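You operate a simulated robot arm through the tools that you are given. There is no shell and no other tool. Be economical: measure what you need, move in short steps, check, and stop when the job is done.

The job below is to be done with a simulated two-armed robot. You get a single attempt, and the scene is never put back.

Task
Take the cap off the white bottle marked "water" on the top of the low table and lay it down there. Then put the brown wool piece on the right end of the board stack. Then put the black pipe sleeve on the right end of the board stack. Then put one of the rubble pieces from the top of the black tool case on the top of the board stack. Then take the grey can from the upper tray of the tall stepladder and leave it on the table marked boxes. Then put the blue sponge on the lid top of the green case away on the top of the primer table. Then take the brown wedge and leave it on the top of the board stack. The order counts. Set down upright: brown wool piece, black pipe sleeve, grey can.

The check looks at the end state, three seconds after you hand in, the way a careful person would. Anything else that was tipped, shoved, dropped, spilled or broken makes it a failure. A push-on lid holds only when it is set on centred and level and pressed home; a screw cap is set on level and turned clockwise until tight.

Robot
Two 7-joint arms with fingered hands on one trunk, on a base that drives. Base frame: it is fixed to the floor where the robot stands at the start and does not move with it; the origin is under the middle of the robot, x ahead of it, y to its left, z up. Lengths are in m, angles in degrees, forces in N, time in s.
The left shoulder is at the start at [0.2, 0.135, 0.77], the right one opposite. With the tool pointing down near the work surface each hand reaches from about 0.1 to 0.86 m from the robot's upright axis, wherever it stands, measured 20 degrees to its own side. Places, roughly: black pipe sleeve (5x5x5 cm) [1.4, 2.4, 0.4]; blue sponge (10x6x5 cm) [3, 2.3, 0.5]; brown wedge (12x5x4 cm) [4, 2.3, 0.3]; brown wool piece (11x6x8 cm) [1.7, -0.7, 0.6]; grey can [-1.25, 6, 1.75]; right end of the board stack [2, 3.3, 0.3]; rubble piece (4x5x3 cm) [1.5, 2.4, 0.4]; rubble piece (5x4x3 cm) [1.4, 2.3, 0.4]; table marked BOXES [-1.8, 7.4, 0.7]; top of the board stack [3, 3.1, 0.3]; top of the primer table [-1.5, -5.1, 0.7]; white bottle [0.5, 0, 0.75]. Payload 4 kg a hand.
The TCP of each hand is the grasp point between the finger pads, 0.025 m short of the fingertips. In the tool frame z runs along the fingers and y along their closing line. The gripper opens to 0.088 m. The gripper's body begins 0.029 m behind the TCP. The gripper is a hand of 4 fingers: y runs from the thumb to the fingers, the wrist lies at [-0.013, -0.106, -0.174] in the tool frame.
Orientation is that of the tool frame in the base frame, as a unit quaternion [w, x, y, z]. With the fingers straight down and the wrist toward the robot, the tool's x, y and z point along [0, 1, 0], [1, 0, 0] and [0, 0, -1] of the base frame.

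Tools
- The arms move only by the tool drive_tool. It takes "left_series", "right_series" or both (then of equal length, played together; a hand with none holds still); each is a list of rows, each an object of numbers (a shift or turn left out is 0): "tx", "ty", "tz": the shift along the tool's x, y, z in m; "ax", "ay", "az": the turn, a rotation vector about the tool's x, y, z in degrees. In form: [{"tx": .., "ty": .., "tz": .., "ax": .., "ay": .., "az": ..}, ...]. A call has 1 to 12 rows; each row is the pose to reach, as a shift and turn from the pose commanded when the call began, along the tool's axes at that moment. Each row takes 0.2 s and may step no farther than 0.05 m and 8.6 degrees from the row before; otherwise, the whole call is refused. A pose out of reach is approached as far as the arm can. The call stops where the force on the tool passes 40 N (or 10 N more than at its start, if that is more) or the arm is blocked; 0.2 s more then pass. In this call time passes only in rows, and 0.2 s behind the last. The reply holds the time, the measured pose of the TCP, the force on the tool along the base axes, the opening and the grip force, in the units named above and with some noise, with the torque about the TCP (base axes, N m) and any sound that the robot's microphone picked up.
- Cameras (640 x 400 px; columns grow to the right, rows downward): "scene" is now at [0.1366, -0.0199, 1.3729]; the picture's right is [-0.26, -0.96, 0.00], its down [-0.70, 0.19, -0.69] and it looks along [0.66, -0.18, -0.73] (base axes); focal length 277 px, centre (320, 200). "left" rides on the left gripper at [-0.064, -0.083, -0.098] in its tool frame; the picture's right is [-0.62, -0.37, 0.69], its down [0.71, -0.63, 0.30] and it looks along [0.32, 0.68, 0.65] (tool axes); focal length 265 px, centre (320, 200). "right" rides on the right gripper at [0.064, -0.083, -0.098] in its tool frame; the picture's right is [-0.62, 0.37, -0.69], its down [-0.71, -0.63, 0.30] and it looks along [-0.32, 0.68, 0.65] (tool axes); focal length 265 px, centre (320, 200). There is no depth. A picture from a camera that has moved, and an enlarged one, comes with that camera's place and axes in the base frame and with its lens.
- grab_frame(camera): a new picture of that camera. No time passes.
- slide_trunk(by): slides the trunk up (or, below 0, down) by that many m; the arms and the scene camera ride with it, the base frame stays. It gives what a move gives, with no picture.
- steer(legs): drives the robot by 1 to 6 legs, each [ahead, left, turn to the left] in m, m and degrees, along the robot's own axes; the way and the turn of a leg run together, so that a leg with both is an arc; at most 1.5 m and 180 degrees a leg. The arms and the cameras ride along, it lands a little off, and it stops where it bumps. It gives what a move gives.
- curl_fingers(index, middle, ring, thumb_bend, thumb_turn, hand): sets how far each is bent, from 0 (flat) to 100 (curled in); at 30 the hand is open as for a grip, at 70 the pads meet at the TCP. One left out holds its place. A second passes; each finger stops where it meets its share of the squeeze, and holds until it gets a number again. It is the only way to open and close the hand. It gives what a move gives, with no picture; readings hold the bend of each and the force on the fingers (four entries, about 0 where the hand has none), thumb and palm. thumb_turn goes from beside the hand (0) to across from the fingers (100), as for a grip.
- pan_tilt(pan, tilt): turns the head with the scene camera to pan (to the left, within 97 degrees either way) and tilt (down, from -29 to 69), counted from straight ahead of the robot. It gives what a move gives.
- close_up(camera, box): a new picture of the part [left, top, right, bottom] of that camera's present view, enlarged. No time passes.
- close_job(): hands the job in; it is judged then, once.

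Work in short steps. Places have to be worked out from the pictures, the camera data and where the tool is seen: move nearer, look again, correct. Check each grasp and each placing, and mend what went wrong. You have 196 turns and 172 pictures in all, those below and enlarged ones among them. Open the grippers and draw the arms clear of the work before you hand the job in, unless the task says otherwise; then end with one line.

The tools are called after ">>>" as name(argument=value, ...) on one line, values as JSON. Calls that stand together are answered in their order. drive_tool: Moves the arms, as the interface text tells. Its arguments: {"type":"object","properties":{"left_series":{"type":"array"},"right_series":{"type":"array"}},"required":[]} The other tools are called the same way: slide_trunk (by) slides the trunk up or down; curl_fingers (index, middle, ring, thumb_bend, thumb_turn, hand) moves the fingers one by one; steer (legs) drives the base; pan_tilt (pan, tilt) turns the head that bears the scene camera; grab_frame (camera) takes a picture; close_up (camera, box) takes an enlarged picture of a part of a camera's view; close_job () hands the job in.

At the start:

```text
clock: 0.0
left_position: [0.5226, 0.0972, 1.0086]
left_tool_rot: [0.0, 0.707, 0.707, -0.001]
left_ft_force: [0.3, 1.2, 0.8]
left_moment: [-0.02, -0.01, 0.0]
left_grip_width: 0.0877
left_finger_force: 0.1
left_shape: jaw
left_bend: [30.0, 30.0, 30.0, 30.0, 98.0]
left_finger forces: [0.0, 0.0, 0.1, 0.0, 0.0, 0.0]
right_position: [0.4927, -0.3776, 0.951]
right_tool_rot: [0.0, 0.707, 0.707, 0.0]
right_ft_force: [-0.1, 0.5, -0.1]
right_moment: [0.03, 0.0, 0.0]
right_grip_width: 0.0878
right_finger_force: 0.1
right_shape: jaw
right_bend: [30.0, 30.0, 30.0, 30.0, 98.0]
right_finger forces: [0.1, 0.0, 0.0, 0.0, 0.0, 0.0]
trunk travel left (down, up): [-0.375, 0.395]
robot x, y, heading: [-0.0018, 0.0001, 0.1]
head pan, tilt: [-15.4, 46.8]
```

scene: 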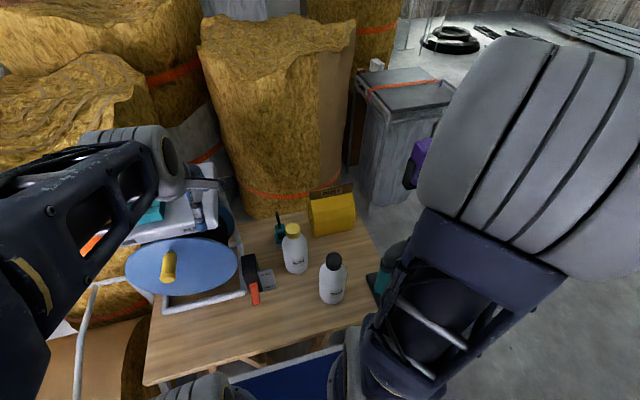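
right: 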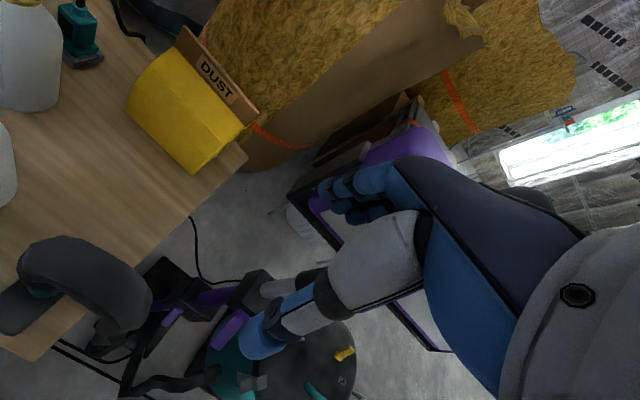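
left: 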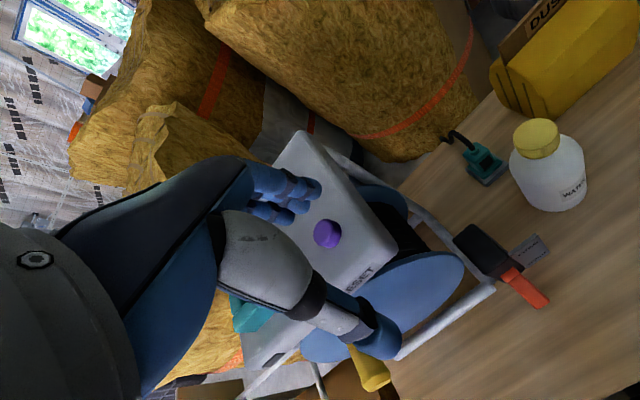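

I start by enlarging the bottles on the low table to read their labels.

>>> close_up(camera="scene", box=[240, 190, 400, 310])

>>> close_up(camera="left", box=[440, 80, 640, 240])

```text
3.33 times, centred on (320, 250) of scene
camera zoom: at [0.1366, -0.0199, 1.3729], right [-0.26, -0.96, 0.0], down [-0.7, 0.19, -0.69], along [0.66, -0.18, -0.73], focal length 923 px, centre (320, 33)
```

zoom: 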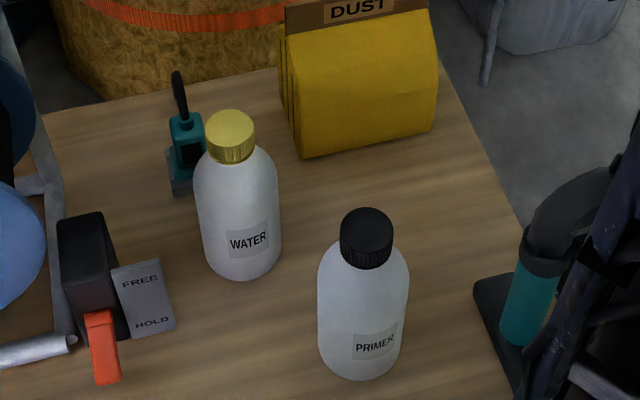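

```text
2.50 times, centred on (540, 160) of left
camera zoom: at [0.4388, 0.0338, 1.1081], right [-0.37, -0.62, -0.69], down [-0.63, 0.71, -0.3], along [0.68, 0.32, -0.65], focal length 664 px, centre (-230, 300)
```

zoom: 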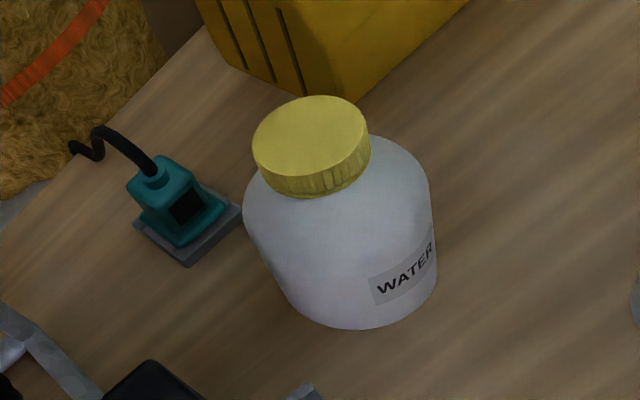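

The bottle with the yellow cap is WATER. From two views I put the cap top near (0.594, -0.071, 0.777), about 38 mm across. I move the left hand aside and bring the right hand above the cap.

>>> drive_tool(right_series=[{"tx": 0.04, "ty": 0.013}, {"tx": 0.08, "ty": 0.026}, {"tx": 0.12, "ty": 0.039}, {"tx": 0.16, "ty": 0.052}, {"tx": 0.2, "ty": 0.065}, {"tx": 0.24, "ty": 0.078, "tz": 0.01}, {"tx": 0.275, "ty": 0.09, "tz": 0.03}, {"tx": 0.3066, "ty": 0.101, "tz": 0.05}], left_series=[{"tx": 0.03}, {"tx": 0.06}, {"tx": 0.09}, {"tx": 0.12}, {"tx": 0.15}, {"tx": 0.18}, {"tx": 0.18}, {"tx": 0.18}])

>>> grab_frame(camera="right")

>>> grab_frame(camera="scene")

```text
clock: 1.8
left_position: [0.5216, 0.2768, 1.0079]
left_tool_rot: [0.001, 0.707, 0.707, -0.001]
left_ft_force: [0.2, 0.8, -1.1]
left_moment: [0.0, 0.0, 0.01]
left_grip_width: 0.0873
left_finger_force: 0.1
left_shape: jaw
left_bend: [30.0, 30.0, 30.0, 30.0, 98.0]
left_finger forces: [0.0, 0.0, 0.1, 0.0, 0.0, 0.0]
right_position: [0.5938, -0.0692, 0.8996]
right_tool_rot: [-0.001, 0.706, 0.708, 0.001]
right_ft_force: [0.4, -1.5, 0.7]
right_moment: [-0.01, 0.0, 0.02]
right_grip_width: 0.0873
right_finger_force: 0.0
right_shape: jaw
right_bend: [30.0, 30.0, 30.0, 30.0, 98.0]
right_finger forces: [0.0, 0.0, 0.0, 0.0, 0.0, 0.0]
trunk travel left (down, up): [-0.375, 0.395]
robot x, y, heading: [0.0004, -0.0043, 0.1]
head pan, tilt: [-15.4, 46.8]
```

```text
166 pictures are left
camera right: at [0.5085, -0.0039, 0.9995], right [0.37, -0.62, 0.69], down [-0.63, -0.72, -0.3], along [0.68, -0.32, -0.65], focal length 265 px, centre (320, 200)
```

right: 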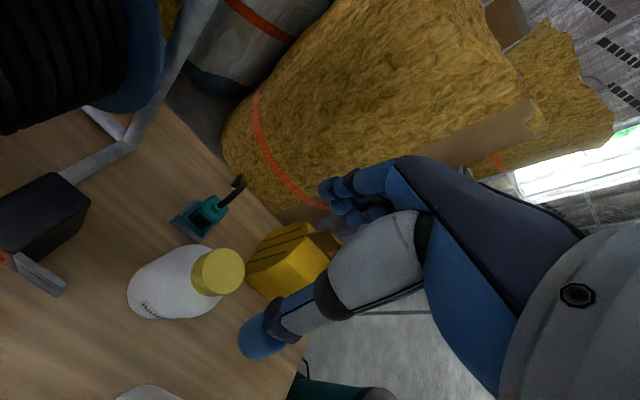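

```text
165 pictures are left
camera scene: at [0.1365, -0.0199, 1.3729], right [-0.27, -0.96, 0.0], down [-0.7, 0.19, -0.69], along [0.66, -0.18, -0.73], focal length 277 px, centre (320, 200)
```

scene: 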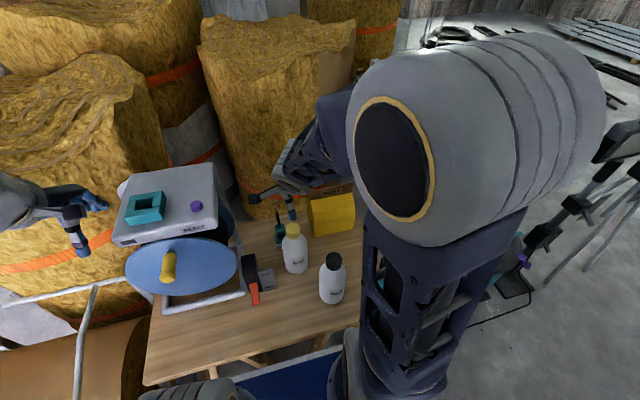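

The right camera puts the cap at (0.596, -0.068), which agrees with the first estimate. I lower the hand until the cap sits between the fingers.

>>> drive_tool(right_series=[{"tz": 0.03, "ty": 0.001}, {"tz": 0.06, "ty": 0.001}, {"tz": 0.08, "ty": 0.001}, {"tz": 0.095, "ty": 0.001}, {"tz": 0.11, "ty": 0.001}, {"tz": 0.122, "ty": 0.001}])

>>> grab_frame(camera="right")

```text
clock: 3.2
left_position: [0.5206, 0.2777, 1.0073]
left_tool_rot: [0.0, 0.707, 0.707, -0.001]
left_ft_force: [0.4, 0.3, 0.0]
left_moment: [-0.02, -0.02, 0.02]
left_grip_width: 0.0875
left_finger_force: 0.0
left_shape: jaw
left_bend: [30.0, 30.0, 30.0, 30.0, 98.0]
left_finger forces: [0.0, 0.1, 0.0, 0.0, 0.0, 0.0]
right_position: [0.5963, -0.0701, 0.7798]
right_tool_rot: [0.0, 0.708, 0.707, 0.0]
right_ft_force: [0.9, 0.7, 0.6]
right_moment: [0.0, 0.03, -0.02]
right_grip_width: 0.0877
right_finger_force: 0.0
right_shape: jaw
right_bend: [30.0, 30.0, 30.0, 30.0, 98.0]
right_finger forces: [0.0, 0.0, 0.0, 0.0, 0.0, 0.0]
trunk travel left (down, up): [-0.375, 0.395]
robot x, y, heading: [-0.0022, 0.0004, 0.1]
head pan, tilt: [-15.4, 46.8]
```

```text
164 pictures are left
camera right: at [0.5099, -0.0053, 0.878], right [0.37, -0.62, 0.69], down [-0.63, -0.71, -0.3], along [0.68, -0.32, -0.65], focal length 265 px, centre (320, 200)
```

right: 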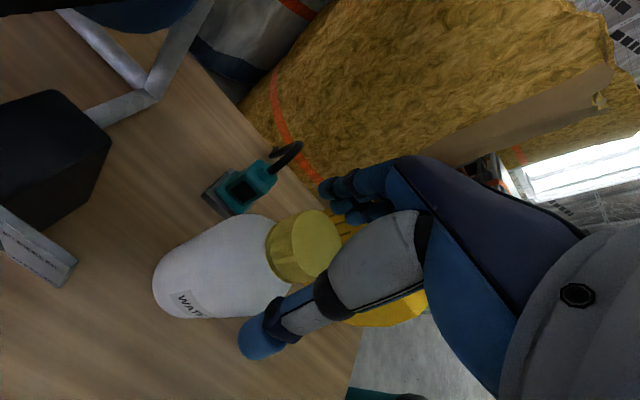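

The cap is between thumb and fingers with no contact force. I close the hand on it.

>>> curl_fingers(hand="right", index=62, middle=62, ring=62, thumb_bend=62)

>>> grab_frame(camera="right")

```text
clock: 4.2
left_position: [0.5213, 0.2771, 1.0068]
left_tool_rot: [0.0, 0.707, 0.708, 0.001]
left_ft_force: [-0.8, 0.1, -0.9]
left_moment: [0.02, -0.01, 0.02]
left_grip_width: 0.0878
left_finger_force: 0.1
left_shape: jaw
left_bend: [30.0, 30.0, 30.0, 30.0, 98.0]
left_finger forces: [0.1, 0.1, 0.1, 0.0, 0.0, 0.0]
right_position: [0.5958, -0.0703, 0.7795]
right_tool_rot: [0.0, 0.707, 0.707, 0.0]
right_ft_force: [1.3, -0.7, 1.0]
right_moment: [-0.02, -0.08, 0.02]
right_grip_width: 0.0316
right_finger_force: 6.9
right_shape: fingers
right_bend: [56.0, 57.0, 62.0, 55.0, 97.0]
right_finger forces: [3.5, 3.6, 0.0, 0.1, 5.7, 0.0]
trunk travel left (down, up): [-0.375, 0.395]
robot x, y, heading: [-0.0036, -0.0019, 0.2]
head pan, tilt: [-15.4, 46.8]
```

```text
163 pictures are left
camera right: at [0.5102, -0.0055, 0.8781], right [0.37, -0.62, 0.69], down [-0.63, -0.71, -0.3], along [0.68, -0.32, -0.65], focal length 265 px, centre (320, 200)
```

right: 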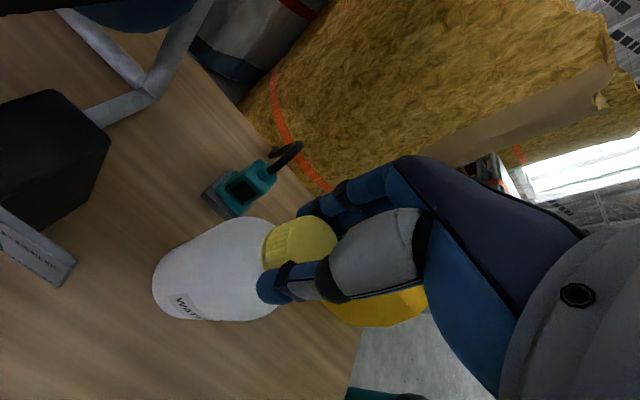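

The cap is held by index, middle and thumb. I try turning it 32° anticlockwise and watch whether the label moves with it.

>>> drive_tool(right_series=[{"az": -8}, {"az": -16}, {"az": -24}, {"az": -32}])

>>> close_up(camera="scene", box=[240, 190, 400, 310])

```text
clock: 5.2
left_position: [0.5211, 0.2773, 1.0085]
left_tool_rot: [0.0, 0.708, 0.707, 0.0]
left_ft_force: [-0.7, 0.5, 0.4]
left_moment: [-0.01, -0.01, -0.02]
left_grip_width: 0.0876
left_finger_force: 0.0
left_shape: jaw
left_bend: [30.0, 30.0, 30.0, 30.0, 98.0]
left_finger forces: [0.1, 0.0, 0.0, 0.1, 0.1, 0.0]
right_position: [0.5942, -0.0702, 0.779]
right_tool_rot: [0.0, 0.483, 0.875, 0.001]
right_ft_force: [-0.5, -0.7, -0.3]
right_moment: [-0.06, 0.06, -0.02]
right_grip_width: 0.0314
right_finger_force: 6.2
right_shape: fingers
right_bend: [56.0, 59.0, 62.0, 55.0, 96.0]
right_finger forces: [2.9, 2.6, 0.0, 0.0, 6.7, 0.1]
trunk travel left (down, up): [-0.375, 0.395]
robot x, y, heading: [0.0011, 0.0013, -0.2]
head pan, tilt: [-15.4, 46.8]
```

```text
3.33 times, centred on (320, 250) of scene
camera zoom: at [0.1366, -0.0198, 1.3729], right [-0.26, -0.96, 0.0], down [-0.7, 0.19, -0.69], along [0.66, -0.18, -0.73], focal length 923 px, centre (320, 33)
```

zoom: 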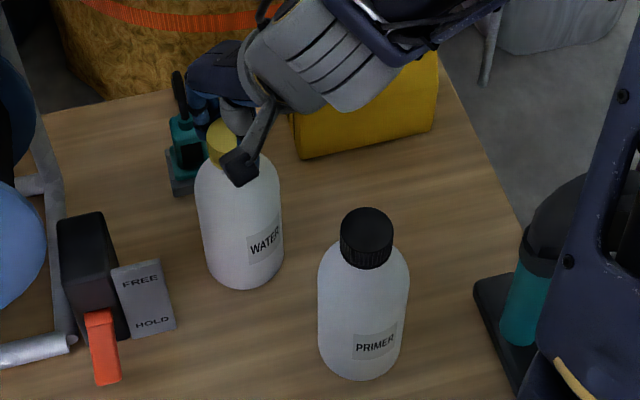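

The label turned along with the cap, so the bottle has to be held by the other hand. I open the right hand and look at where the bottle stands now.

>>> curl_fingers(hand="right", index=30, middle=30, ring=30, thumb_bend=30)

>>> drive_tool(right_series=[{"tz": -0.04}, {"tz": -0.08}, {"tz": -0.12}], left_series=[{"ay": -8}, {"ay": -16}, {"ay": -24}])

>>> close_up(camera="scene", box=[160, 160, 400, 310])

>>> grab_frame(camera="right")

```text
clock: 6.2
left_position: [0.5206, 0.2771, 1.0083]
left_tool_rot: [0.001, 0.707, 0.707, 0.0]
left_ft_force: [0.1, 1.3, 0.9]
left_moment: [-0.02, 0.0, 0.01]
left_grip_width: 0.0878
left_finger_force: 0.1
left_shape: jaw
left_bend: [30.0, 30.0, 30.0, 30.0, 98.0]
left_finger forces: [0.0, 0.0, 0.0, 0.0, 0.1, 0.0]
right_position: [0.5945, -0.0698, 0.7788]
right_tool_rot: [0.0, 0.485, 0.874, 0.0]
right_ft_force: [0.2, 0.1, 0.3]
right_moment: [-0.02, 0.03, 0.0]
right_grip_width: 0.0845
right_finger_force: 0.0
right_shape: fingers
right_bend: [30.0, 30.0, 30.0, 30.0, 97.0]
right_finger forces: [0.0, 0.0, 0.0, 0.0, 0.1, 0.0]
trunk travel left (down, up): [-0.375, 0.395]
robot x, y, heading: [0.0006, -0.0004, 0.2]
head pan, tilt: [-15.4, 46.8]
```

```text
clock: 7.0
left_position: [0.5223, 0.2757, 1.0097]
left_tool_rot: [0.148, 0.692, 0.691, -0.148]
left_ft_force: [0.3, -0.4, -0.5]
left_moment: [0.03, -0.02, -0.01]
left_grip_width: 0.0876
left_finger_force: 0.0
left_shape: jaw
left_bend: [30.0, 30.0, 30.0, 30.0, 98.0]
left_finger forces: [0.0, 0.0, 0.1, 0.0, 0.0, 0.0]
right_position: [0.5926, -0.0707, 0.8999]
right_tool_rot: [0.0, 0.485, 0.874, 0.0]
right_ft_force: [0.0, -0.3, -0.1]
right_moment: [0.0, 0.03, -0.02]
right_grip_width: 0.0844
right_finger_force: 0.0
right_shape: fingers
right_bend: [30.0, 30.0, 30.0, 30.0, 97.0]
right_finger forces: [0.0, 0.0, 0.1, 0.0, 0.1, 0.1]
trunk travel left (down, up): [-0.375, 0.395]
robot x, y, heading: [0.0004, 0.0016, 0.1]
head pan, tilt: [-15.4, 46.8]
```

```text
2.67 times, centred on (280, 235) of scene
camera zoom: at [0.1367, -0.0201, 1.3729], right [-0.27, -0.96, 0.0], down [-0.7, 0.19, -0.69], along [0.66, -0.18, -0.73], focal length 738 px, centre (427, 107)
```

zoom: 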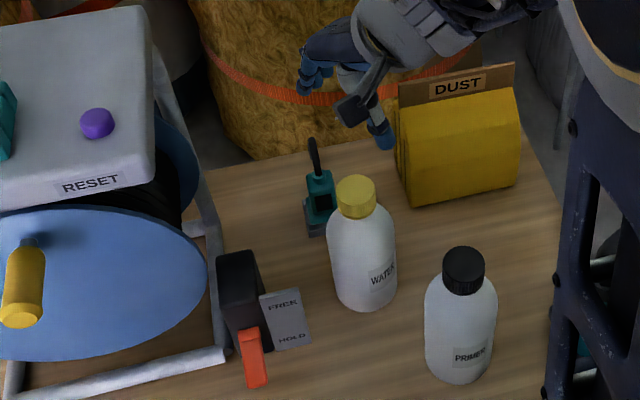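

```text
160 pictures are left
camera right: at [0.4857, -0.06, 0.9993], right [0.64, -0.33, 0.69], down [-0.16, -0.94, -0.3], along [0.75, 0.09, -0.65], focal length 265 px, centre (320, 200)
```

right: 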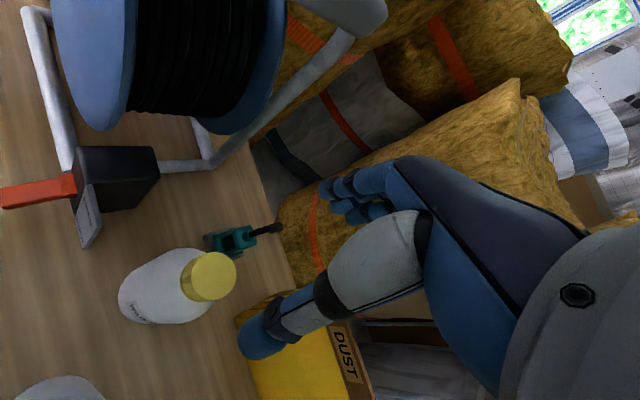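

The bottle stands upright with its cap at about (0.5865, -0.0685). I swing the left hand to horizontal, clear of the reel, so it can hold the bottle's body.

>>> drive_tool(left_series=[{"ay": -8.25, "ty": -0.02}, {"ay": -16.5, "ty": -0.04}, {"ay": -24.75, "ty": -0.06}, {"ay": -33, "ty": -0.08}, {"ay": -41.25, "ty": -0.1}, {"ay": -49.5, "ty": -0.12}, {"ay": -57.75, "ty": -0.14}, {"ay": -66, "ty": -0.14}])

>>> drive_tool(left_series=[{"ax": -7.5}, {"ax": -15}, {"ax": -22.5}, {"ax": -30}, {"ax": -37.5}, {"ax": -45}])

>>> grab_frame(camera="scene")

```text
clock: 8.8
left_position: [0.3821, 0.2767, 1.0098]
left_tool_rot: [-0.5, -0.499, -0.5, 0.501]
left_ft_force: [-0.1, -0.2, -0.7]
left_moment: [0.0, -0.02, 0.02]
left_grip_width: 0.0876
left_finger_force: 0.0
left_shape: jaw
left_bend: [30.0, 30.0, 30.0, 30.0, 98.0]
left_finger forces: [0.0, 0.1, 0.0, 0.0, 0.0, 0.1]
right_position: [0.5922, -0.0713, 0.8992]
right_tool_rot: [0.0, 0.485, 0.875, 0.0]
right_ft_force: [0.7, -0.3, 0.2]
right_moment: [0.02, 0.02, -0.01]
right_grip_width: 0.0845
right_finger_force: 0.1
right_shape: fingers
right_bend: [30.0, 30.0, 30.0, 30.0, 97.0]
right_finger forces: [0.0, 0.0, 0.1, 0.1, 0.0, 0.0]
trunk travel left (down, up): [-0.375, 0.395]
robot x, y, heading: [0.0002, 0.001, 0.0]
head pan, tilt: [-15.4, 46.8]
```

```text
clock: 10.2
left_position: [0.3796, 0.3362, 1.0316]
left_tool_rot: [0.653, 0.27, 0.653, -0.272]
left_ft_force: [0.6, 0.0, -0.2]
left_moment: [0.03, 0.03, -0.02]
left_grip_width: 0.0873
left_finger_force: 0.1
left_shape: jaw
left_bend: [30.0, 30.0, 30.0, 30.0, 98.0]
left_finger forces: [0.0, 0.0, 0.0, 0.0, 0.0, 0.1]
left hand out of reach, approached as far as the arm can: row 4, 5, 6
right_position: [0.5924, -0.0701, 0.8997]
right_tool_rot: [0.0, 0.485, 0.875, 0.0]
right_ft_force: [-0.1, 0.4, -0.4]
right_moment: [0.0, 0.05, 0.02]
right_grip_width: 0.0845
right_finger_force: 0.1
right_shape: fingers
right_bend: [30.0, 30.0, 30.0, 30.0, 97.0]
right_finger forces: [0.0, 0.0, 0.0, 0.0, 0.0, 0.1]
trunk travel left (down, up): [-0.375, 0.395]
robot x, y, heading: [-0.0011, -0.0008, 0.0]
head pan, tilt: [-15.4, 46.8]
```

```text
159 pictures are left
camera scene: at [0.1367, -0.0198, 1.3729], right [-0.26, -0.96, 0.0], down [-0.7, 0.19, -0.69], along [0.66, -0.18, -0.73], focal length 277 px, centre (320, 200)
```

scene: 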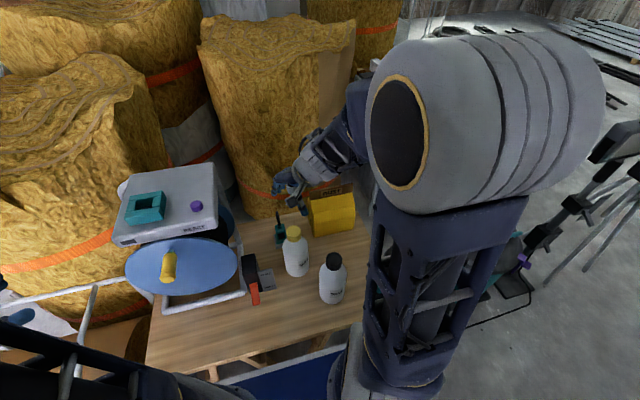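

The left wrist is too close to its shoulder for that pose. I back the robot off 0.2 m to give both arms room.

>>> steer(legs=[[-0.2, 0, 0]])

>>> grab_frame(camera="scene")

```text
clock: 11.8
left_position: [0.1833, 0.3351, 1.0308]
left_tool_rot: [0.653, 0.272, 0.653, -0.271]
left_ft_force: [-0.2, 0.7, 0.0]
left_moment: [-0.03, 0.0, -0.01]
left_grip_width: 0.0875
left_finger_force: 0.0
left_shape: jaw
left_bend: [30.0, 30.0, 30.0, 30.0, 98.0]
left_finger forces: [0.0, 0.0, 0.0, 0.1, 0.0, 0.0]
right_position: [0.3953, -0.071, 0.8997]
right_tool_rot: [0.0, 0.486, 0.874, 0.0]
right_ft_force: [-0.6, 0.4, -0.8]
right_moment: [-0.01, -0.04, 0.01]
right_grip_width: 0.0846
right_finger_force: 0.2
right_shape: fingers
right_bend: [30.0, 30.0, 30.0, 30.0, 97.0]
right_finger forces: [0.1, 0.0, 0.0, 0.0, 0.0, 0.1]
trunk travel left (down, up): [-0.375, 0.395]
robot x, y, heading: [-0.1936, 0.003, 0.1]
head pan, tilt: [-15.4, 46.8]
```

```text
158 pictures are left
camera scene: at [-0.0603, -0.0199, 1.3729], right [-0.27, -0.96, 0.0], down [-0.7, 0.19, -0.69], along [0.66, -0.18, -0.73], focal length 277 px, centre (320, 200)
```

scene: 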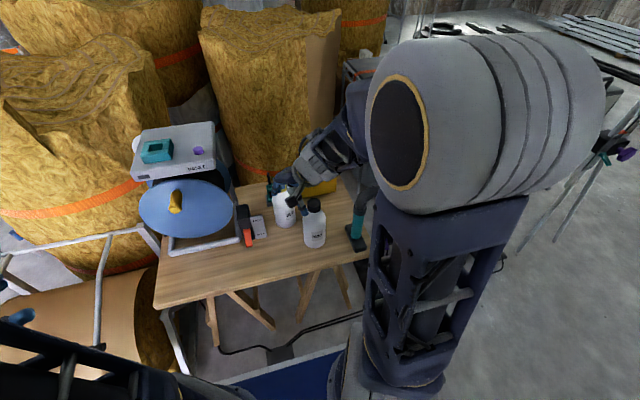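

Reach is better here. I send the right hand back above the bottle and bring the left hand forward and down in front of the table.

>>> drive_tool(right_series=[{"ty": 0.033, "tx": -0.02, "tz": -0.01}, {"ty": 0.066, "tx": -0.04, "tz": -0.02}, {"ty": 0.099, "tx": -0.06, "tz": -0.03}, {"ty": 0.132, "tx": -0.08, "tz": -0.04}, {"ty": 0.163, "tx": -0.0986, "tz": -0.05}, {"ty": 0.163, "tx": -0.0986, "tz": -0.05}, {"ty": 0.163, "tx": -0.0986, "tz": -0.05}, {"ty": 0.163, "tx": -0.0986, "tz": -0.05}], left_series=[{"tz": 0.025}, {"tz": 0.05}, {"tz": 0.085}, {"tz": 0.12}, {"tz": 0.15, "tx": 0.03}, {"tz": 0.17, "tx": 0.07}, {"tz": 0.19, "tx": 0.11}, {"tz": 0.2, "tx": 0.15}])

>>> grab_frame(camera="left")

>>> grab_frame(camera="right")

```text
clock: 13.6
left_position: [0.3933, 0.2588, 0.8541]
left_tool_rot: [0.653, 0.272, 0.652, -0.272]
left_ft_force: [-0.2, -0.2, 0.8]
left_moment: [0.0, 0.0, 0.0]
left_grip_width: 0.0878
left_finger_force: 0.1
left_shape: jaw
left_bend: [30.0, 30.0, 30.0, 30.0, 98.0]
left_finger forces: [0.0, 0.0, 0.0, 0.0, 0.0, 0.0]
left hand out of reach, approached as far as the arm can: row 1, 2, 3, 4, 5, 6, 7, 8
right_position: [0.5865, -0.0701, 0.9498]
right_tool_rot: [0.0, 0.485, 0.874, 0.0]
right_ft_force: [-0.7, -0.5, 0.1]
right_moment: [0.01, -0.03, -0.03]
right_grip_width: 0.0847
right_finger_force: 0.1
right_shape: fingers
right_bend: [30.0, 30.0, 30.0, 30.0, 97.0]
right_finger forces: [0.0, 0.0, 0.0, 0.0, 0.1, 0.0]
trunk travel left (down, up): [-0.375, 0.395]
robot x, y, heading: [-0.1971, 0.002, -0.2]
head pan, tilt: [-15.4, 46.8]
```

```text
157 pictures are left
camera left: at [0.2637, 0.2696, 0.9212], right [0.22, -0.75, 0.62], down [-0.23, -0.66, -0.72], along [0.95, 0.02, -0.32], focal length 265 px, centre (320, 200)
```

left: 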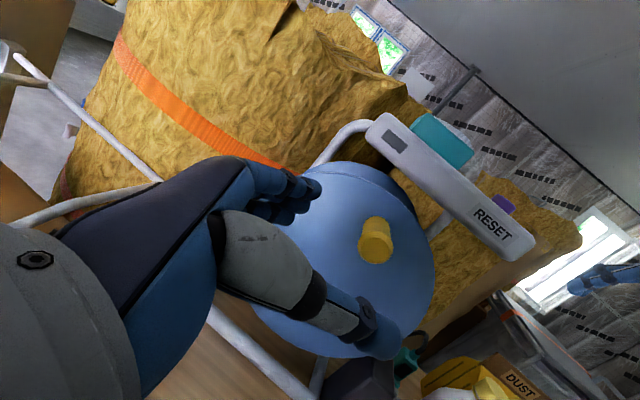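

```text
156 pictures are left
camera right: at [0.4796, -0.0583, 1.0487], right [0.64, -0.33, 0.69], down [-0.16, -0.94, -0.3], along [0.75, 0.09, -0.65], focal length 265 px, centre (320, 200)
```

right: 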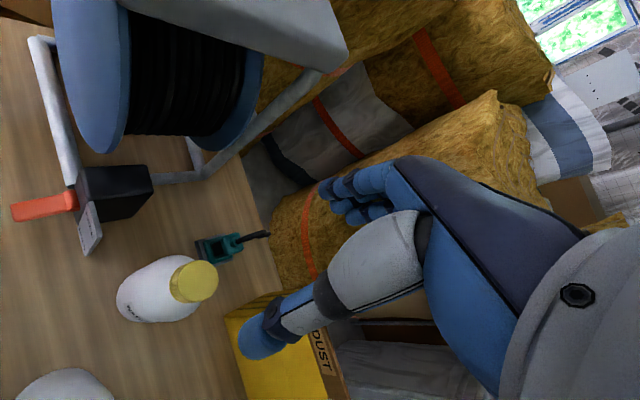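

The intermediate poses put the left wrist too near its shoulder, but the goal pose has room. I go on to a staging point just short of the bottle, at a safe height.

>>> drive_tool(left_series=[{"tz": 0.04}, {"tz": 0.08}, {"tz": 0.12, "ty": 0.01}, {"tz": 0.16, "ty": 0.02}, {"tz": 0.19, "ty": 0.04}, {"tz": 0.19, "ty": 0.04}, {"tz": 0.19, "ty": 0.04}])

>>> grab_frame(camera="left")

>>> grab_frame(camera="right")

```text
clock: 14.5
left_position: [0.4971, 0.1829, 0.8535]
left_tool_rot: [0.655, 0.263, 0.659, -0.26]
left_ft_force: [-7.7, 15.7, 4.8]
left_moment: [0.25, -0.1, 0.7]
left_grip_width: 0.0866
left_finger_force: 0.1
left_shape: jaw
left_bend: [30.0, 30.0, 30.0, 30.0, 98.0]
left_finger forces: [4.0, 49.3, 1.6, 0.0, 0.1, 0.1]
right_position: [0.5864, -0.0687, 0.9488]
right_tool_rot: [-0.001, 0.485, 0.874, -0.001]
right_ft_force: [0.9, 0.2, -0.1]
right_moment: [0.02, -0.02, -0.01]
right_grip_width: 0.0845
right_finger_force: 0.1
right_shape: fingers
right_bend: [30.0, 30.0, 30.0, 30.0, 97.0]
right_finger forces: [0.1, 0.1, 0.0, 0.1, 0.0, 0.0]
trunk travel left (down, up): [-0.375, 0.395]
robot x, y, heading: [-0.1966, 0.0003, -0.1]
head pan, tilt: [-15.4, 46.8]
stopped in row 4 (left hand): the force on the tool passed its limit at 58 N (the readings are from after the stop); the commanded pose is now the measured one
```

```text
155 pictures are left
camera left: at [0.3689, 0.1899, 0.9195], right [0.25, -0.75, 0.61], down [-0.21, -0.66, -0.72], along [0.94, 0.05, -0.33], focal length 265 px, centre (320, 200)
```

left: 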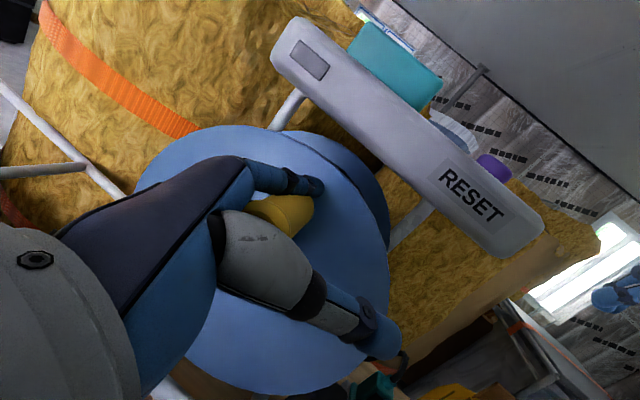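

```text
154 pictures are left
camera right: at [0.4795, -0.057, 1.0485], right [0.64, -0.33, 0.69], down [-0.16, -0.94, -0.3], along [0.75, 0.09, -0.65], focal length 265 px, centre (320, 200)
```

right: 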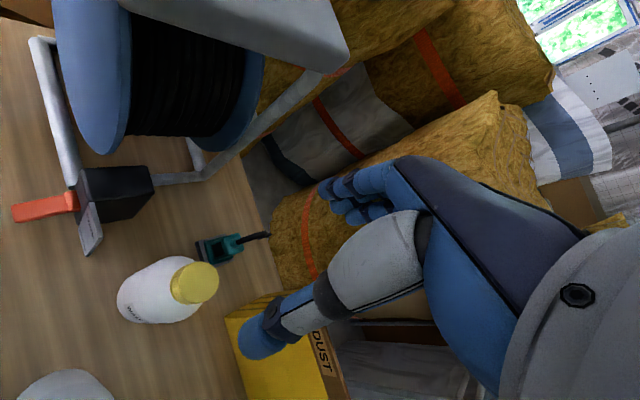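

The left fingers touched the reel handle; the reel stands as before. I back off, lift, and take the left hand around over the front of the table, with the right hand moved aside.

>>> drive_tool(left_series=[{"tz": -0.028, "ty": -0.028}, {"tz": -0.028, "ty": -0.028, "tx": -0.04}, {"tz": -0.028, "ty": -0.028, "tx": -0.08}, {"tz": 0.0, "ty": -0.05, "tx": -0.1}, {"tz": 0.03, "ty": -0.07, "tx": -0.1}, {"tz": 0.06, "ty": -0.09, "tx": -0.1}, {"tz": 0.09, "ty": -0.1, "tx": -0.1}, {"tz": 0.12, "ty": -0.11, "tx": -0.1}, {"tz": 0.142, "ty": -0.114, "tx": -0.1}], right_series=[{"tx": -0.034, "ty": -0.021}, {"tx": -0.068, "ty": -0.042}, {"tx": -0.102, "ty": -0.063}, {"tx": -0.136, "ty": -0.084}, {"tx": -0.17, "ty": -0.106}, {"tx": -0.17, "ty": -0.106}, {"tx": -0.17, "ty": -0.106}, {"tx": -0.17, "ty": -0.106}, {"tx": -0.17, "ty": -0.106}])

>>> grab_frame(camera="left")

>>> grab_frame(camera="scene")

```text
clock: 16.5
left_position: [0.4686, 0.128, 0.9528]
left_tool_rot: [0.653, 0.265, 0.659, -0.264]
left_ft_force: [0.5, -0.7, 0.3]
left_moment: [0.0, 0.0, -0.05]
left_grip_width: 0.0881
left_finger_force: 0.1
left_shape: jaw
left_bend: [30.0, 30.0, 30.0, 30.0, 98.0]
left_finger forces: [0.0, 0.0, 0.1, 0.0, 0.0, 0.0]
left hand out of reach, approached as far as the arm can: row 5, 6, 7, 8, 9
right_position: [0.5879, -0.2698, 0.9517]
right_tool_rot: [0.0, 0.485, 0.875, 0.001]
right_ft_force: [-0.4, 0.0, 0.1]
right_moment: [0.0, 0.0, -0.02]
right_grip_width: 0.0845
right_finger_force: 0.0
right_shape: fingers
right_bend: [30.0, 30.0, 30.0, 30.0, 97.0]
right_finger forces: [0.0, 0.0, 0.0, 0.0, 0.1, 0.0]
trunk travel left (down, up): [-0.375, 0.395]
robot x, y, heading: [-0.1937, 0.0019, 0.0]
head pan, tilt: [-15.4, 46.8]
```

```text
153 pictures are left
camera left: at [0.3397, 0.1386, 1.0189], right [0.25, -0.75, 0.62], down [-0.22, -0.66, -0.72], along [0.94, 0.04, -0.33], focal length 265 px, centre (320, 200)
```

left: 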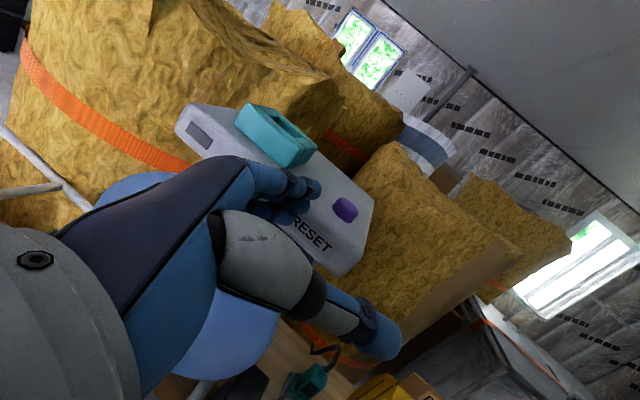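

```text
152 pictures are left
camera scene: at [-0.0604, -0.0196, 1.3729], right [-0.27, -0.96, 0.0], down [-0.7, 0.19, -0.69], along [0.66, -0.18, -0.73], focal length 277 px, centre (320, 200)
```

scene: 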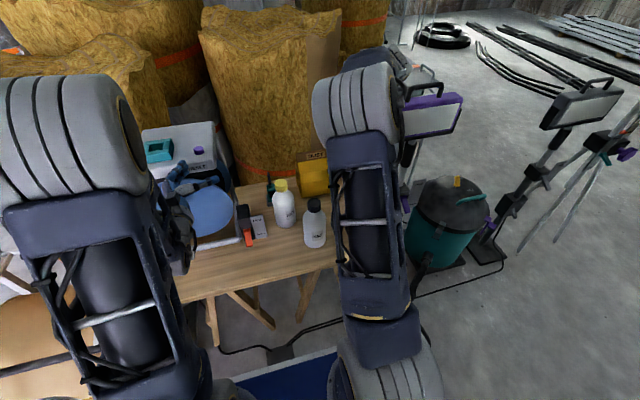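

The reel and free-standing left approach rule out holding with the left hand. I swap roles: the right hand will straddle the bottle body horizontally from the right, coming down from above with a wide-open hand, and the left will take the cap from above. I reorient both at height.

>>> drive_tool(left_series=[{"ax": 7.5, "tz": -0.015, "ty": 0.015}, {"ax": 15, "tz": -0.03, "ty": 0.03}, {"ax": 22.5, "tz": -0.045, "ty": 0.045}, {"ax": 30, "tz": -0.06, "ty": 0.06}, {"ax": 37.5, "tz": -0.07, "ty": 0.07}, {"ax": 45, "tz": -0.07, "ty": 0.07}, {"ax": 45, "tz": -0.07, "ty": 0.07}, {"ax": 45, "tz": -0.07, "ty": 0.07}, {"ax": 45, "tz": -0.07, "ty": 0.07}, {"ax": 45, "tz": -0.07, "ty": 0.07}, {"ax": 45, "tz": -0.07, "ty": 0.07}], right_series=[{"ay": 8.2}, {"ay": 16.4}, {"ay": 24.6}, {"ay": 32.8}, {"ay": 41}, {"ay": 49.2}, {"ay": 57.4}, {"ay": 65.6}, {"ay": 73.8}, {"ay": 82}, {"ay": 90}])

>>> curl_fingers(hand="right", index=15, middle=15, ring=15, thumb_bend=15)

>>> grab_frame(camera="scene")

```text
clock: 17.9
left_position: [0.4669, 0.2318, 0.9567]
left_tool_rot: [0.508, 0.488, 0.514, -0.49]
left_ft_force: [0.2, 0.6, -0.7]
left_moment: [0.0, 0.01, 0.01]
left_grip_width: 0.0877
left_finger_force: 0.1
left_shape: jaw
left_bend: [30.0, 30.0, 30.0, 30.0, 98.0]
left_finger forces: [0.0, 0.0, 0.0, 0.0, 0.0, 0.0]
right_position: [0.5869, -0.2652, 0.9603]
right_tool_rot: [-0.345, 0.439, 0.806, 0.198]
right_ft_force: [2.5, 1.9, 10.2]
right_moment: [-1.24, 0.1, 0.28]
right_grip_width: 0.0846
right_finger_force: 0.0
right_shape: fingers
right_bend: [30.0, 30.0, 30.0, 30.0, 97.0]
right_finger forces: [0.0, 0.0, 0.1, 0.0, 0.0, 0.0]
trunk travel left (down, up): [-0.375, 0.395]
robot x, y, heading: [-0.1941, -0.0004, -0.1]
head pan, tilt: [-15.4, 46.8]
stopped in row 7 (right hand): the force on the tool passed its limit at 51 N (the readings are from after the stop); the commanded pose is now the measured one
```

```text
clock: 18.9
left_position: [0.4652, 0.2318, 0.9553]
left_tool_rot: [0.508, 0.488, 0.513, -0.489]
left_ft_force: [0.6, 0.4, 0.4]
left_moment: [0.0, 0.02, -0.01]
left_grip_width: 0.0878
left_finger_force: 0.0
left_shape: jaw
left_bend: [30.0, 30.0, 30.0, 30.0, 98.0]
left_finger forces: [0.0, 0.0, 0.0, 0.0, 0.1, 0.1]
right_position: [0.5874, -0.2642, 0.9588]
right_tool_rot: [-0.346, 0.438, 0.805, 0.198]
right_ft_force: [6.5, 4.3, 23.2]
right_moment: [-2.88, 0.26, 0.73]
right_grip_width: 0.1122
right_finger_force: 0.1
right_shape: fingers
right_bend: [15.0, 15.0, 15.0, 15.0, 97.0]
right_finger forces: [0.0, 0.0, 0.0, 0.0, 0.0, 0.0]
trunk travel left (down, up): [-0.375, 0.395]
robot x, y, heading: [-0.1969, 0.0021, -0.1]
head pan, tilt: [-15.4, 46.8]
```

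```text
151 pictures are left
camera scene: at [-0.0609, -0.019, 1.3731], right [-0.27, -0.96, 0.0], down [-0.7, 0.19, -0.69], along [0.66, -0.18, -0.73], focal length 277 px, centre (320, 200)
```

scene: 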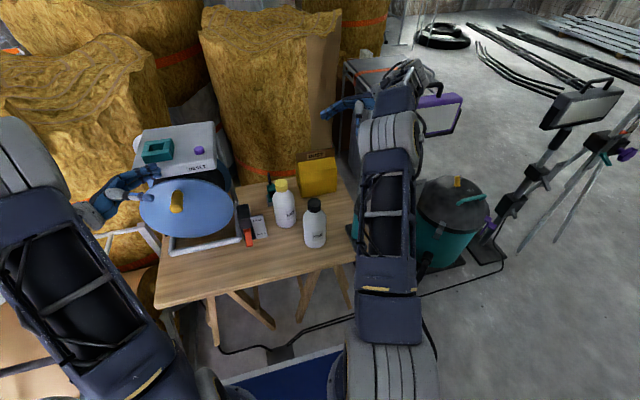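

The back of the right hand is pressing down on something to the right, so I lift it straight up and then look.

>>> drive_tool(right_series=[{"tx": 0.03, "tz": -0.027}, {"tx": 0.058, "tz": -0.054}, {"tx": 0.087, "tz": -0.081}])

>>> pan_tilt(pan=-35, tilt=35)

>>> grab_frame(camera="scene")

>>> grab_frame(camera="right")

```text
clock: 19.7
left_position: [0.467, 0.2321, 0.9545]
left_tool_rot: [0.509, 0.488, 0.513, -0.49]
left_ft_force: [0.3, 0.4, -0.2]
left_moment: [0.02, -0.03, -0.05]
left_grip_width: 0.088
left_finger_force: 0.0
left_shape: jaw
left_bend: [30.0, 30.0, 30.0, 30.0, 98.0]
left_finger forces: [0.0, 0.0, 0.0, 0.0, 0.0, 0.0]
right_position: [0.578, -0.2618, 1.0694]
right_tool_rot: [-0.348, 0.439, 0.804, 0.199]
right_ft_force: [0.1, -0.3, -1.1]
right_moment: [0.02, 0.04, 0.01]
right_grip_width: 0.1123
right_finger_force: 0.1
right_shape: fingers
right_bend: [15.0, 15.0, 15.0, 15.0, 97.0]
right_finger forces: [0.1, 0.0, 0.0, 0.0, 0.0, 0.0]
right hand out of reach, approached as far as the arm can: row 3
trunk travel left (down, up): [-0.375, 0.395]
robot x, y, heading: [-0.1955, -0.0007, -0.1]
head pan, tilt: [-15.4, 46.8]
```

```text
clock: 20.6
left_position: [0.4663, 0.2315, 0.9559]
left_tool_rot: [0.508, 0.488, 0.513, -0.49]
left_ft_force: [-1.5, -0.1, 1.0]
left_moment: [0.01, 0.0, 0.02]
left_grip_width: 0.0878
left_finger_force: 0.0
left_shape: jaw
left_bend: [30.0, 30.0, 30.0, 30.0, 98.0]
left_finger forces: [0.1, 0.1, 0.0, 0.0, 0.0, 0.1]
right_position: [0.5784, -0.2625, 1.0689]
right_tool_rot: [-0.348, 0.439, 0.804, 0.197]
right_ft_force: [0.0, -0.9, 0.5]
right_moment: [-0.01, -0.01, -0.01]
right_grip_width: 0.1122
right_finger_force: 0.0
right_shape: fingers
right_bend: [15.0, 15.0, 15.0, 15.0, 97.0]
right_finger forces: [0.1, 0.0, 0.1, 0.0, 0.0, 0.0]
trunk travel left (down, up): [-0.375, 0.395]
robot x, y, heading: [-0.1992, -0.0001, -0.4]
head pan, tilt: [-35.0, 35.0]
```

```text
150 pictures are left
camera scene: at [-0.0654, -0.0487, 1.3901], right [-0.57, -0.82, 0.0], down [-0.47, 0.33, -0.82], along [0.67, -0.47, -0.57], focal length 277 px, centre (320, 200)
```

scene: 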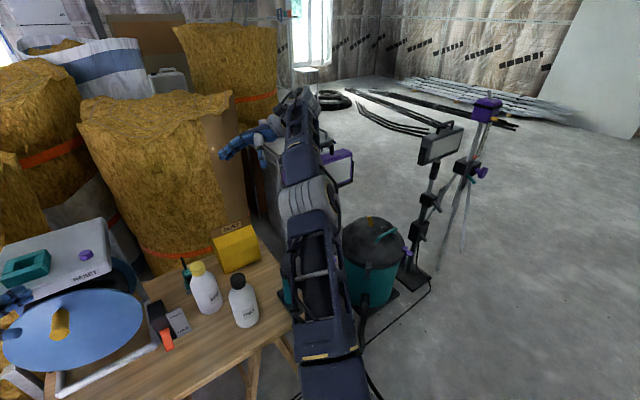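

```text
149 pictures are left
camera right: at [0.5186, -0.3311, 1.1833], right [0.81, -0.59, 0.02], down [-0.38, -0.56, -0.74], along [0.45, 0.59, -0.67], focal length 265 px, centre (320, 200)
```

right: 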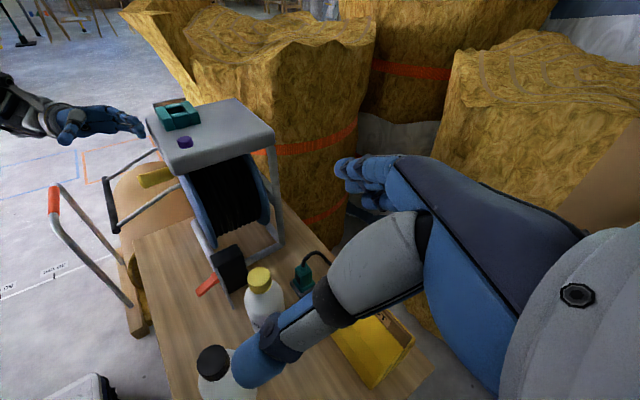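

Nothing was upset. I continue at a safe height: the right hand turns fully horizontal over the bottle while the left goes back to pointing down.

>>> drive_tool(right_series=[{"ay": 6.1, "tx": 0.008, "ty": 0.016, "tz": 0.023}, {"ay": 12.2, "tx": 0.016, "ty": 0.032, "tz": 0.047}, {"ay": 18.3, "tx": 0.024, "ty": 0.048, "tz": 0.07}, {"ay": 24.4, "tx": 0.032, "ty": 0.063, "tz": 0.094}, {"ay": 30.5, "tx": 0.04, "ty": 0.079, "tz": 0.117}, {"ay": 36.6, "tx": 0.048, "ty": 0.095, "tz": 0.141}, {"ay": 42.7, "tx": 0.055, "ty": 0.11, "tz": 0.164}, {"ay": 42.7, "tx": 0.055, "ty": 0.11, "tz": 0.164}, {"ay": 42.7, "tx": 0.055, "ty": 0.11, "tz": 0.164}, {"ay": 42.7, "tx": 0.055, "ty": 0.11, "tz": 0.164}, {"ay": 42.7, "tx": 0.055, "ty": 0.11, "tz": 0.164}], left_series=[{"ay": 8.2, "tx": -0.01, "ty": -0.02}, {"ay": 16.4, "tx": -0.03, "ty": -0.04}, {"ay": 24.6, "tx": -0.05, "ty": -0.05}, {"ay": 32.8, "tx": -0.06, "ty": -0.05}, {"ay": 41, "tx": -0.06, "ty": -0.05}, {"ay": 49.2, "tx": -0.06, "ty": -0.05}, {"ay": 57.4, "tx": -0.06, "ty": -0.05}, {"ay": 65.6, "tx": -0.06, "ty": -0.05}, {"ay": 73.8, "tx": -0.06, "ty": -0.05}, {"ay": 82, "tx": -0.06, "ty": -0.05}, {"ay": 90, "tx": -0.06, "ty": -0.05}])

>>> grab_frame(camera="right")

>>> grab_frame(camera="scene")

```text
clock: 23.0
left_position: [0.4164, 0.229, 1.0167]
left_tool_rot: [-0.004, 0.691, 0.723, 0.001]
left_ft_force: [0.6, -0.5, 0.4]
left_moment: [-0.01, 0.0, 0.0]
left_grip_width: 0.0879
left_finger_force: 0.1
left_shape: jaw
left_bend: [30.0, 30.0, 30.0, 30.0, 98.0]
left_finger forces: [0.0, 0.0, 0.0, 0.0, 0.0, 0.1]
right_position: [0.5897, -0.069, 0.9975]
right_tool_rot: [-0.616, 0.337, 0.623, 0.344]
right_ft_force: [0.5, 0.2, 0.4]
right_moment: [-0.01, -0.04, 0.01]
right_grip_width: 0.1123
right_finger_force: 0.1
right_shape: fingers
right_bend: [15.0, 15.0, 15.0, 15.0, 97.0]
right_finger forces: [0.0, 0.1, 0.0, 0.1, 0.0, 0.0]
trunk travel left (down, up): [-0.375, 0.395]
robot x, y, heading: [-0.1949, -0.0018, -0.0]
head pan, tilt: [-35.0, 35.0]
```

```text
148 pictures are left
camera right: at [0.5674, -0.1972, 1.0623], right [0.69, -0.38, -0.61], down [-0.69, -0.08, -0.72], along [0.23, 0.92, -0.32], focal length 265 px, centre (320, 200)
```

right: 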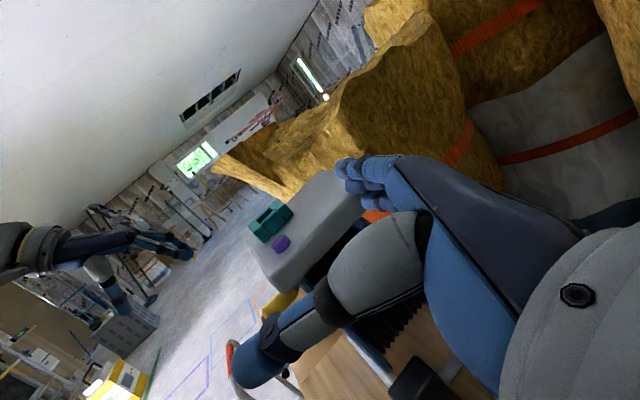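

```text
147 pictures are left
camera scene: at [-0.0654, -0.0487, 1.3902], right [-0.57, -0.82, 0.0], down [-0.47, 0.33, -0.82], along [0.67, -0.47, -0.57], focal length 277 px, centre (320, 200)
```

scene: 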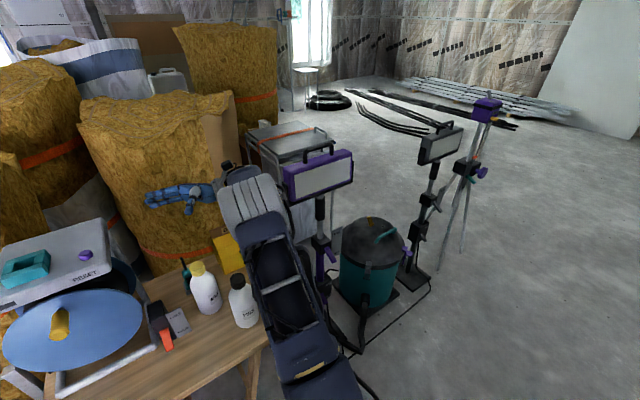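

Both lamps stand intact and the right hand is horizontal over the bottle. I trim the yaw, set back slightly so the palm clears the bottle, and lower part of the way to look.

>>> drive_tool(right_series=[{"ax": -5, "ty": -0.0046, "tz": -0.0095, "tx": -0.03}, {"ax": -10, "ty": -0.0046, "tz": -0.0095, "tx": -0.06}, {"ax": -10, "ty": -0.0046, "tz": -0.0095, "tx": -0.1}, {"ax": -10, "ty": -0.0046, "tz": -0.0095, "tx": -0.14}])

>>> pan_tilt(pan=-10, tilt=47)

>>> grab_frame(camera="scene")

>>> grab_frame(camera="right")

```text
clock: 24.0
left_position: [0.4162, 0.2292, 1.0164]
left_tool_rot: [-0.003, 0.692, 0.722, -0.001]
left_ft_force: [-1.0, 0.9, -0.4]
left_moment: [0.01, 0.05, 0.01]
left_grip_width: 0.0878
left_finger_force: 0.1
left_shape: jaw
left_bend: [30.0, 30.0, 30.0, 30.0, 98.0]
left_finger forces: [0.0, 0.0, 0.0, 0.1, 0.0, 0.1]
right_position: [0.5878, -0.0821, 0.857]
right_tool_rot: [-0.584, 0.39, 0.591, 0.397]
right_ft_force: [-0.1, -0.2, 0.1]
right_moment: [-0.03, 0.03, 0.0]
right_grip_width: 0.1121
right_finger_force: 0.0
right_shape: fingers
right_bend: [15.0, 15.0, 15.0, 15.0, 97.0]
right_finger forces: [0.0, 0.1, 0.2, 0.0, 0.1, 0.0]
trunk travel left (down, up): [-0.375, 0.395]
robot x, y, heading: [-0.1987, 0.0013, 0.1]
head pan, tilt: [-35.0, 35.0]
```

```text
clock: 24.9
left_position: [0.4179, 0.2297, 1.0157]
left_tool_rot: [-0.004, 0.691, 0.723, 0.0]
left_ft_force: [0.0, -0.3, -0.4]
left_moment: [0.0, 0.01, 0.02]
left_grip_width: 0.0876
left_finger_force: 0.0
left_shape: jaw
left_bend: [30.0, 30.0, 30.0, 30.0, 98.0]
left_finger forces: [0.0, 0.0, 0.0, 0.0, 0.0, 0.0]
right_position: [0.5882, -0.0809, 0.8569]
right_tool_rot: [-0.584, 0.39, 0.591, 0.397]
right_ft_force: [0.0, 0.5, 0.4]
right_moment: [0.0, 0.02, 0.0]
right_grip_width: 0.1123
right_finger_force: 0.0
right_shape: fingers
right_bend: [15.0, 15.0, 15.0, 15.0, 97.0]
right_finger forces: [0.0, 0.0, 0.0, 0.1, 0.1, 0.0]
trunk travel left (down, up): [-0.375, 0.395]
robot x, y, heading: [-0.1968, 0.001, 0.0]
head pan, tilt: [-10.0, 47.0]
```

```text
146 pictures are left
camera scene: at [-0.0591, -0.0122, 1.3726], right [-0.17, -0.98, 0.0], down [-0.72, 0.13, -0.68], along [0.67, -0.12, -0.73], focal length 277 px, centre (320, 200)
```

scene: 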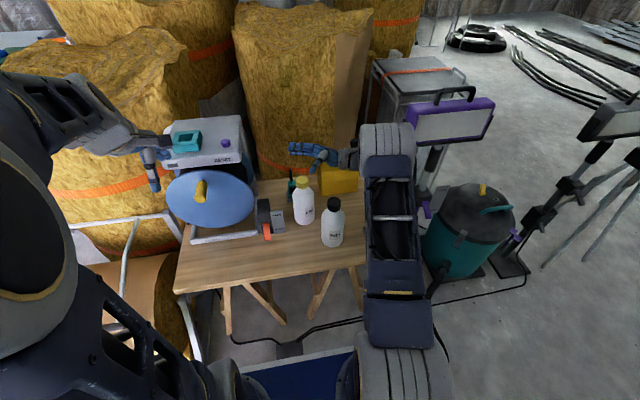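

```text
145 pictures are left
camera right: at [0.5458, -0.2038, 0.922], right [0.61, -0.5, -0.61], down [-0.69, 0.04, -0.72], along [0.39, 0.87, -0.32], focal length 265 px, centre (320, 200)
```

right: 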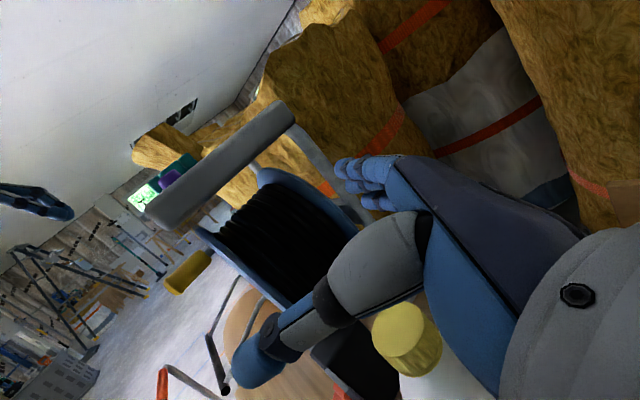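

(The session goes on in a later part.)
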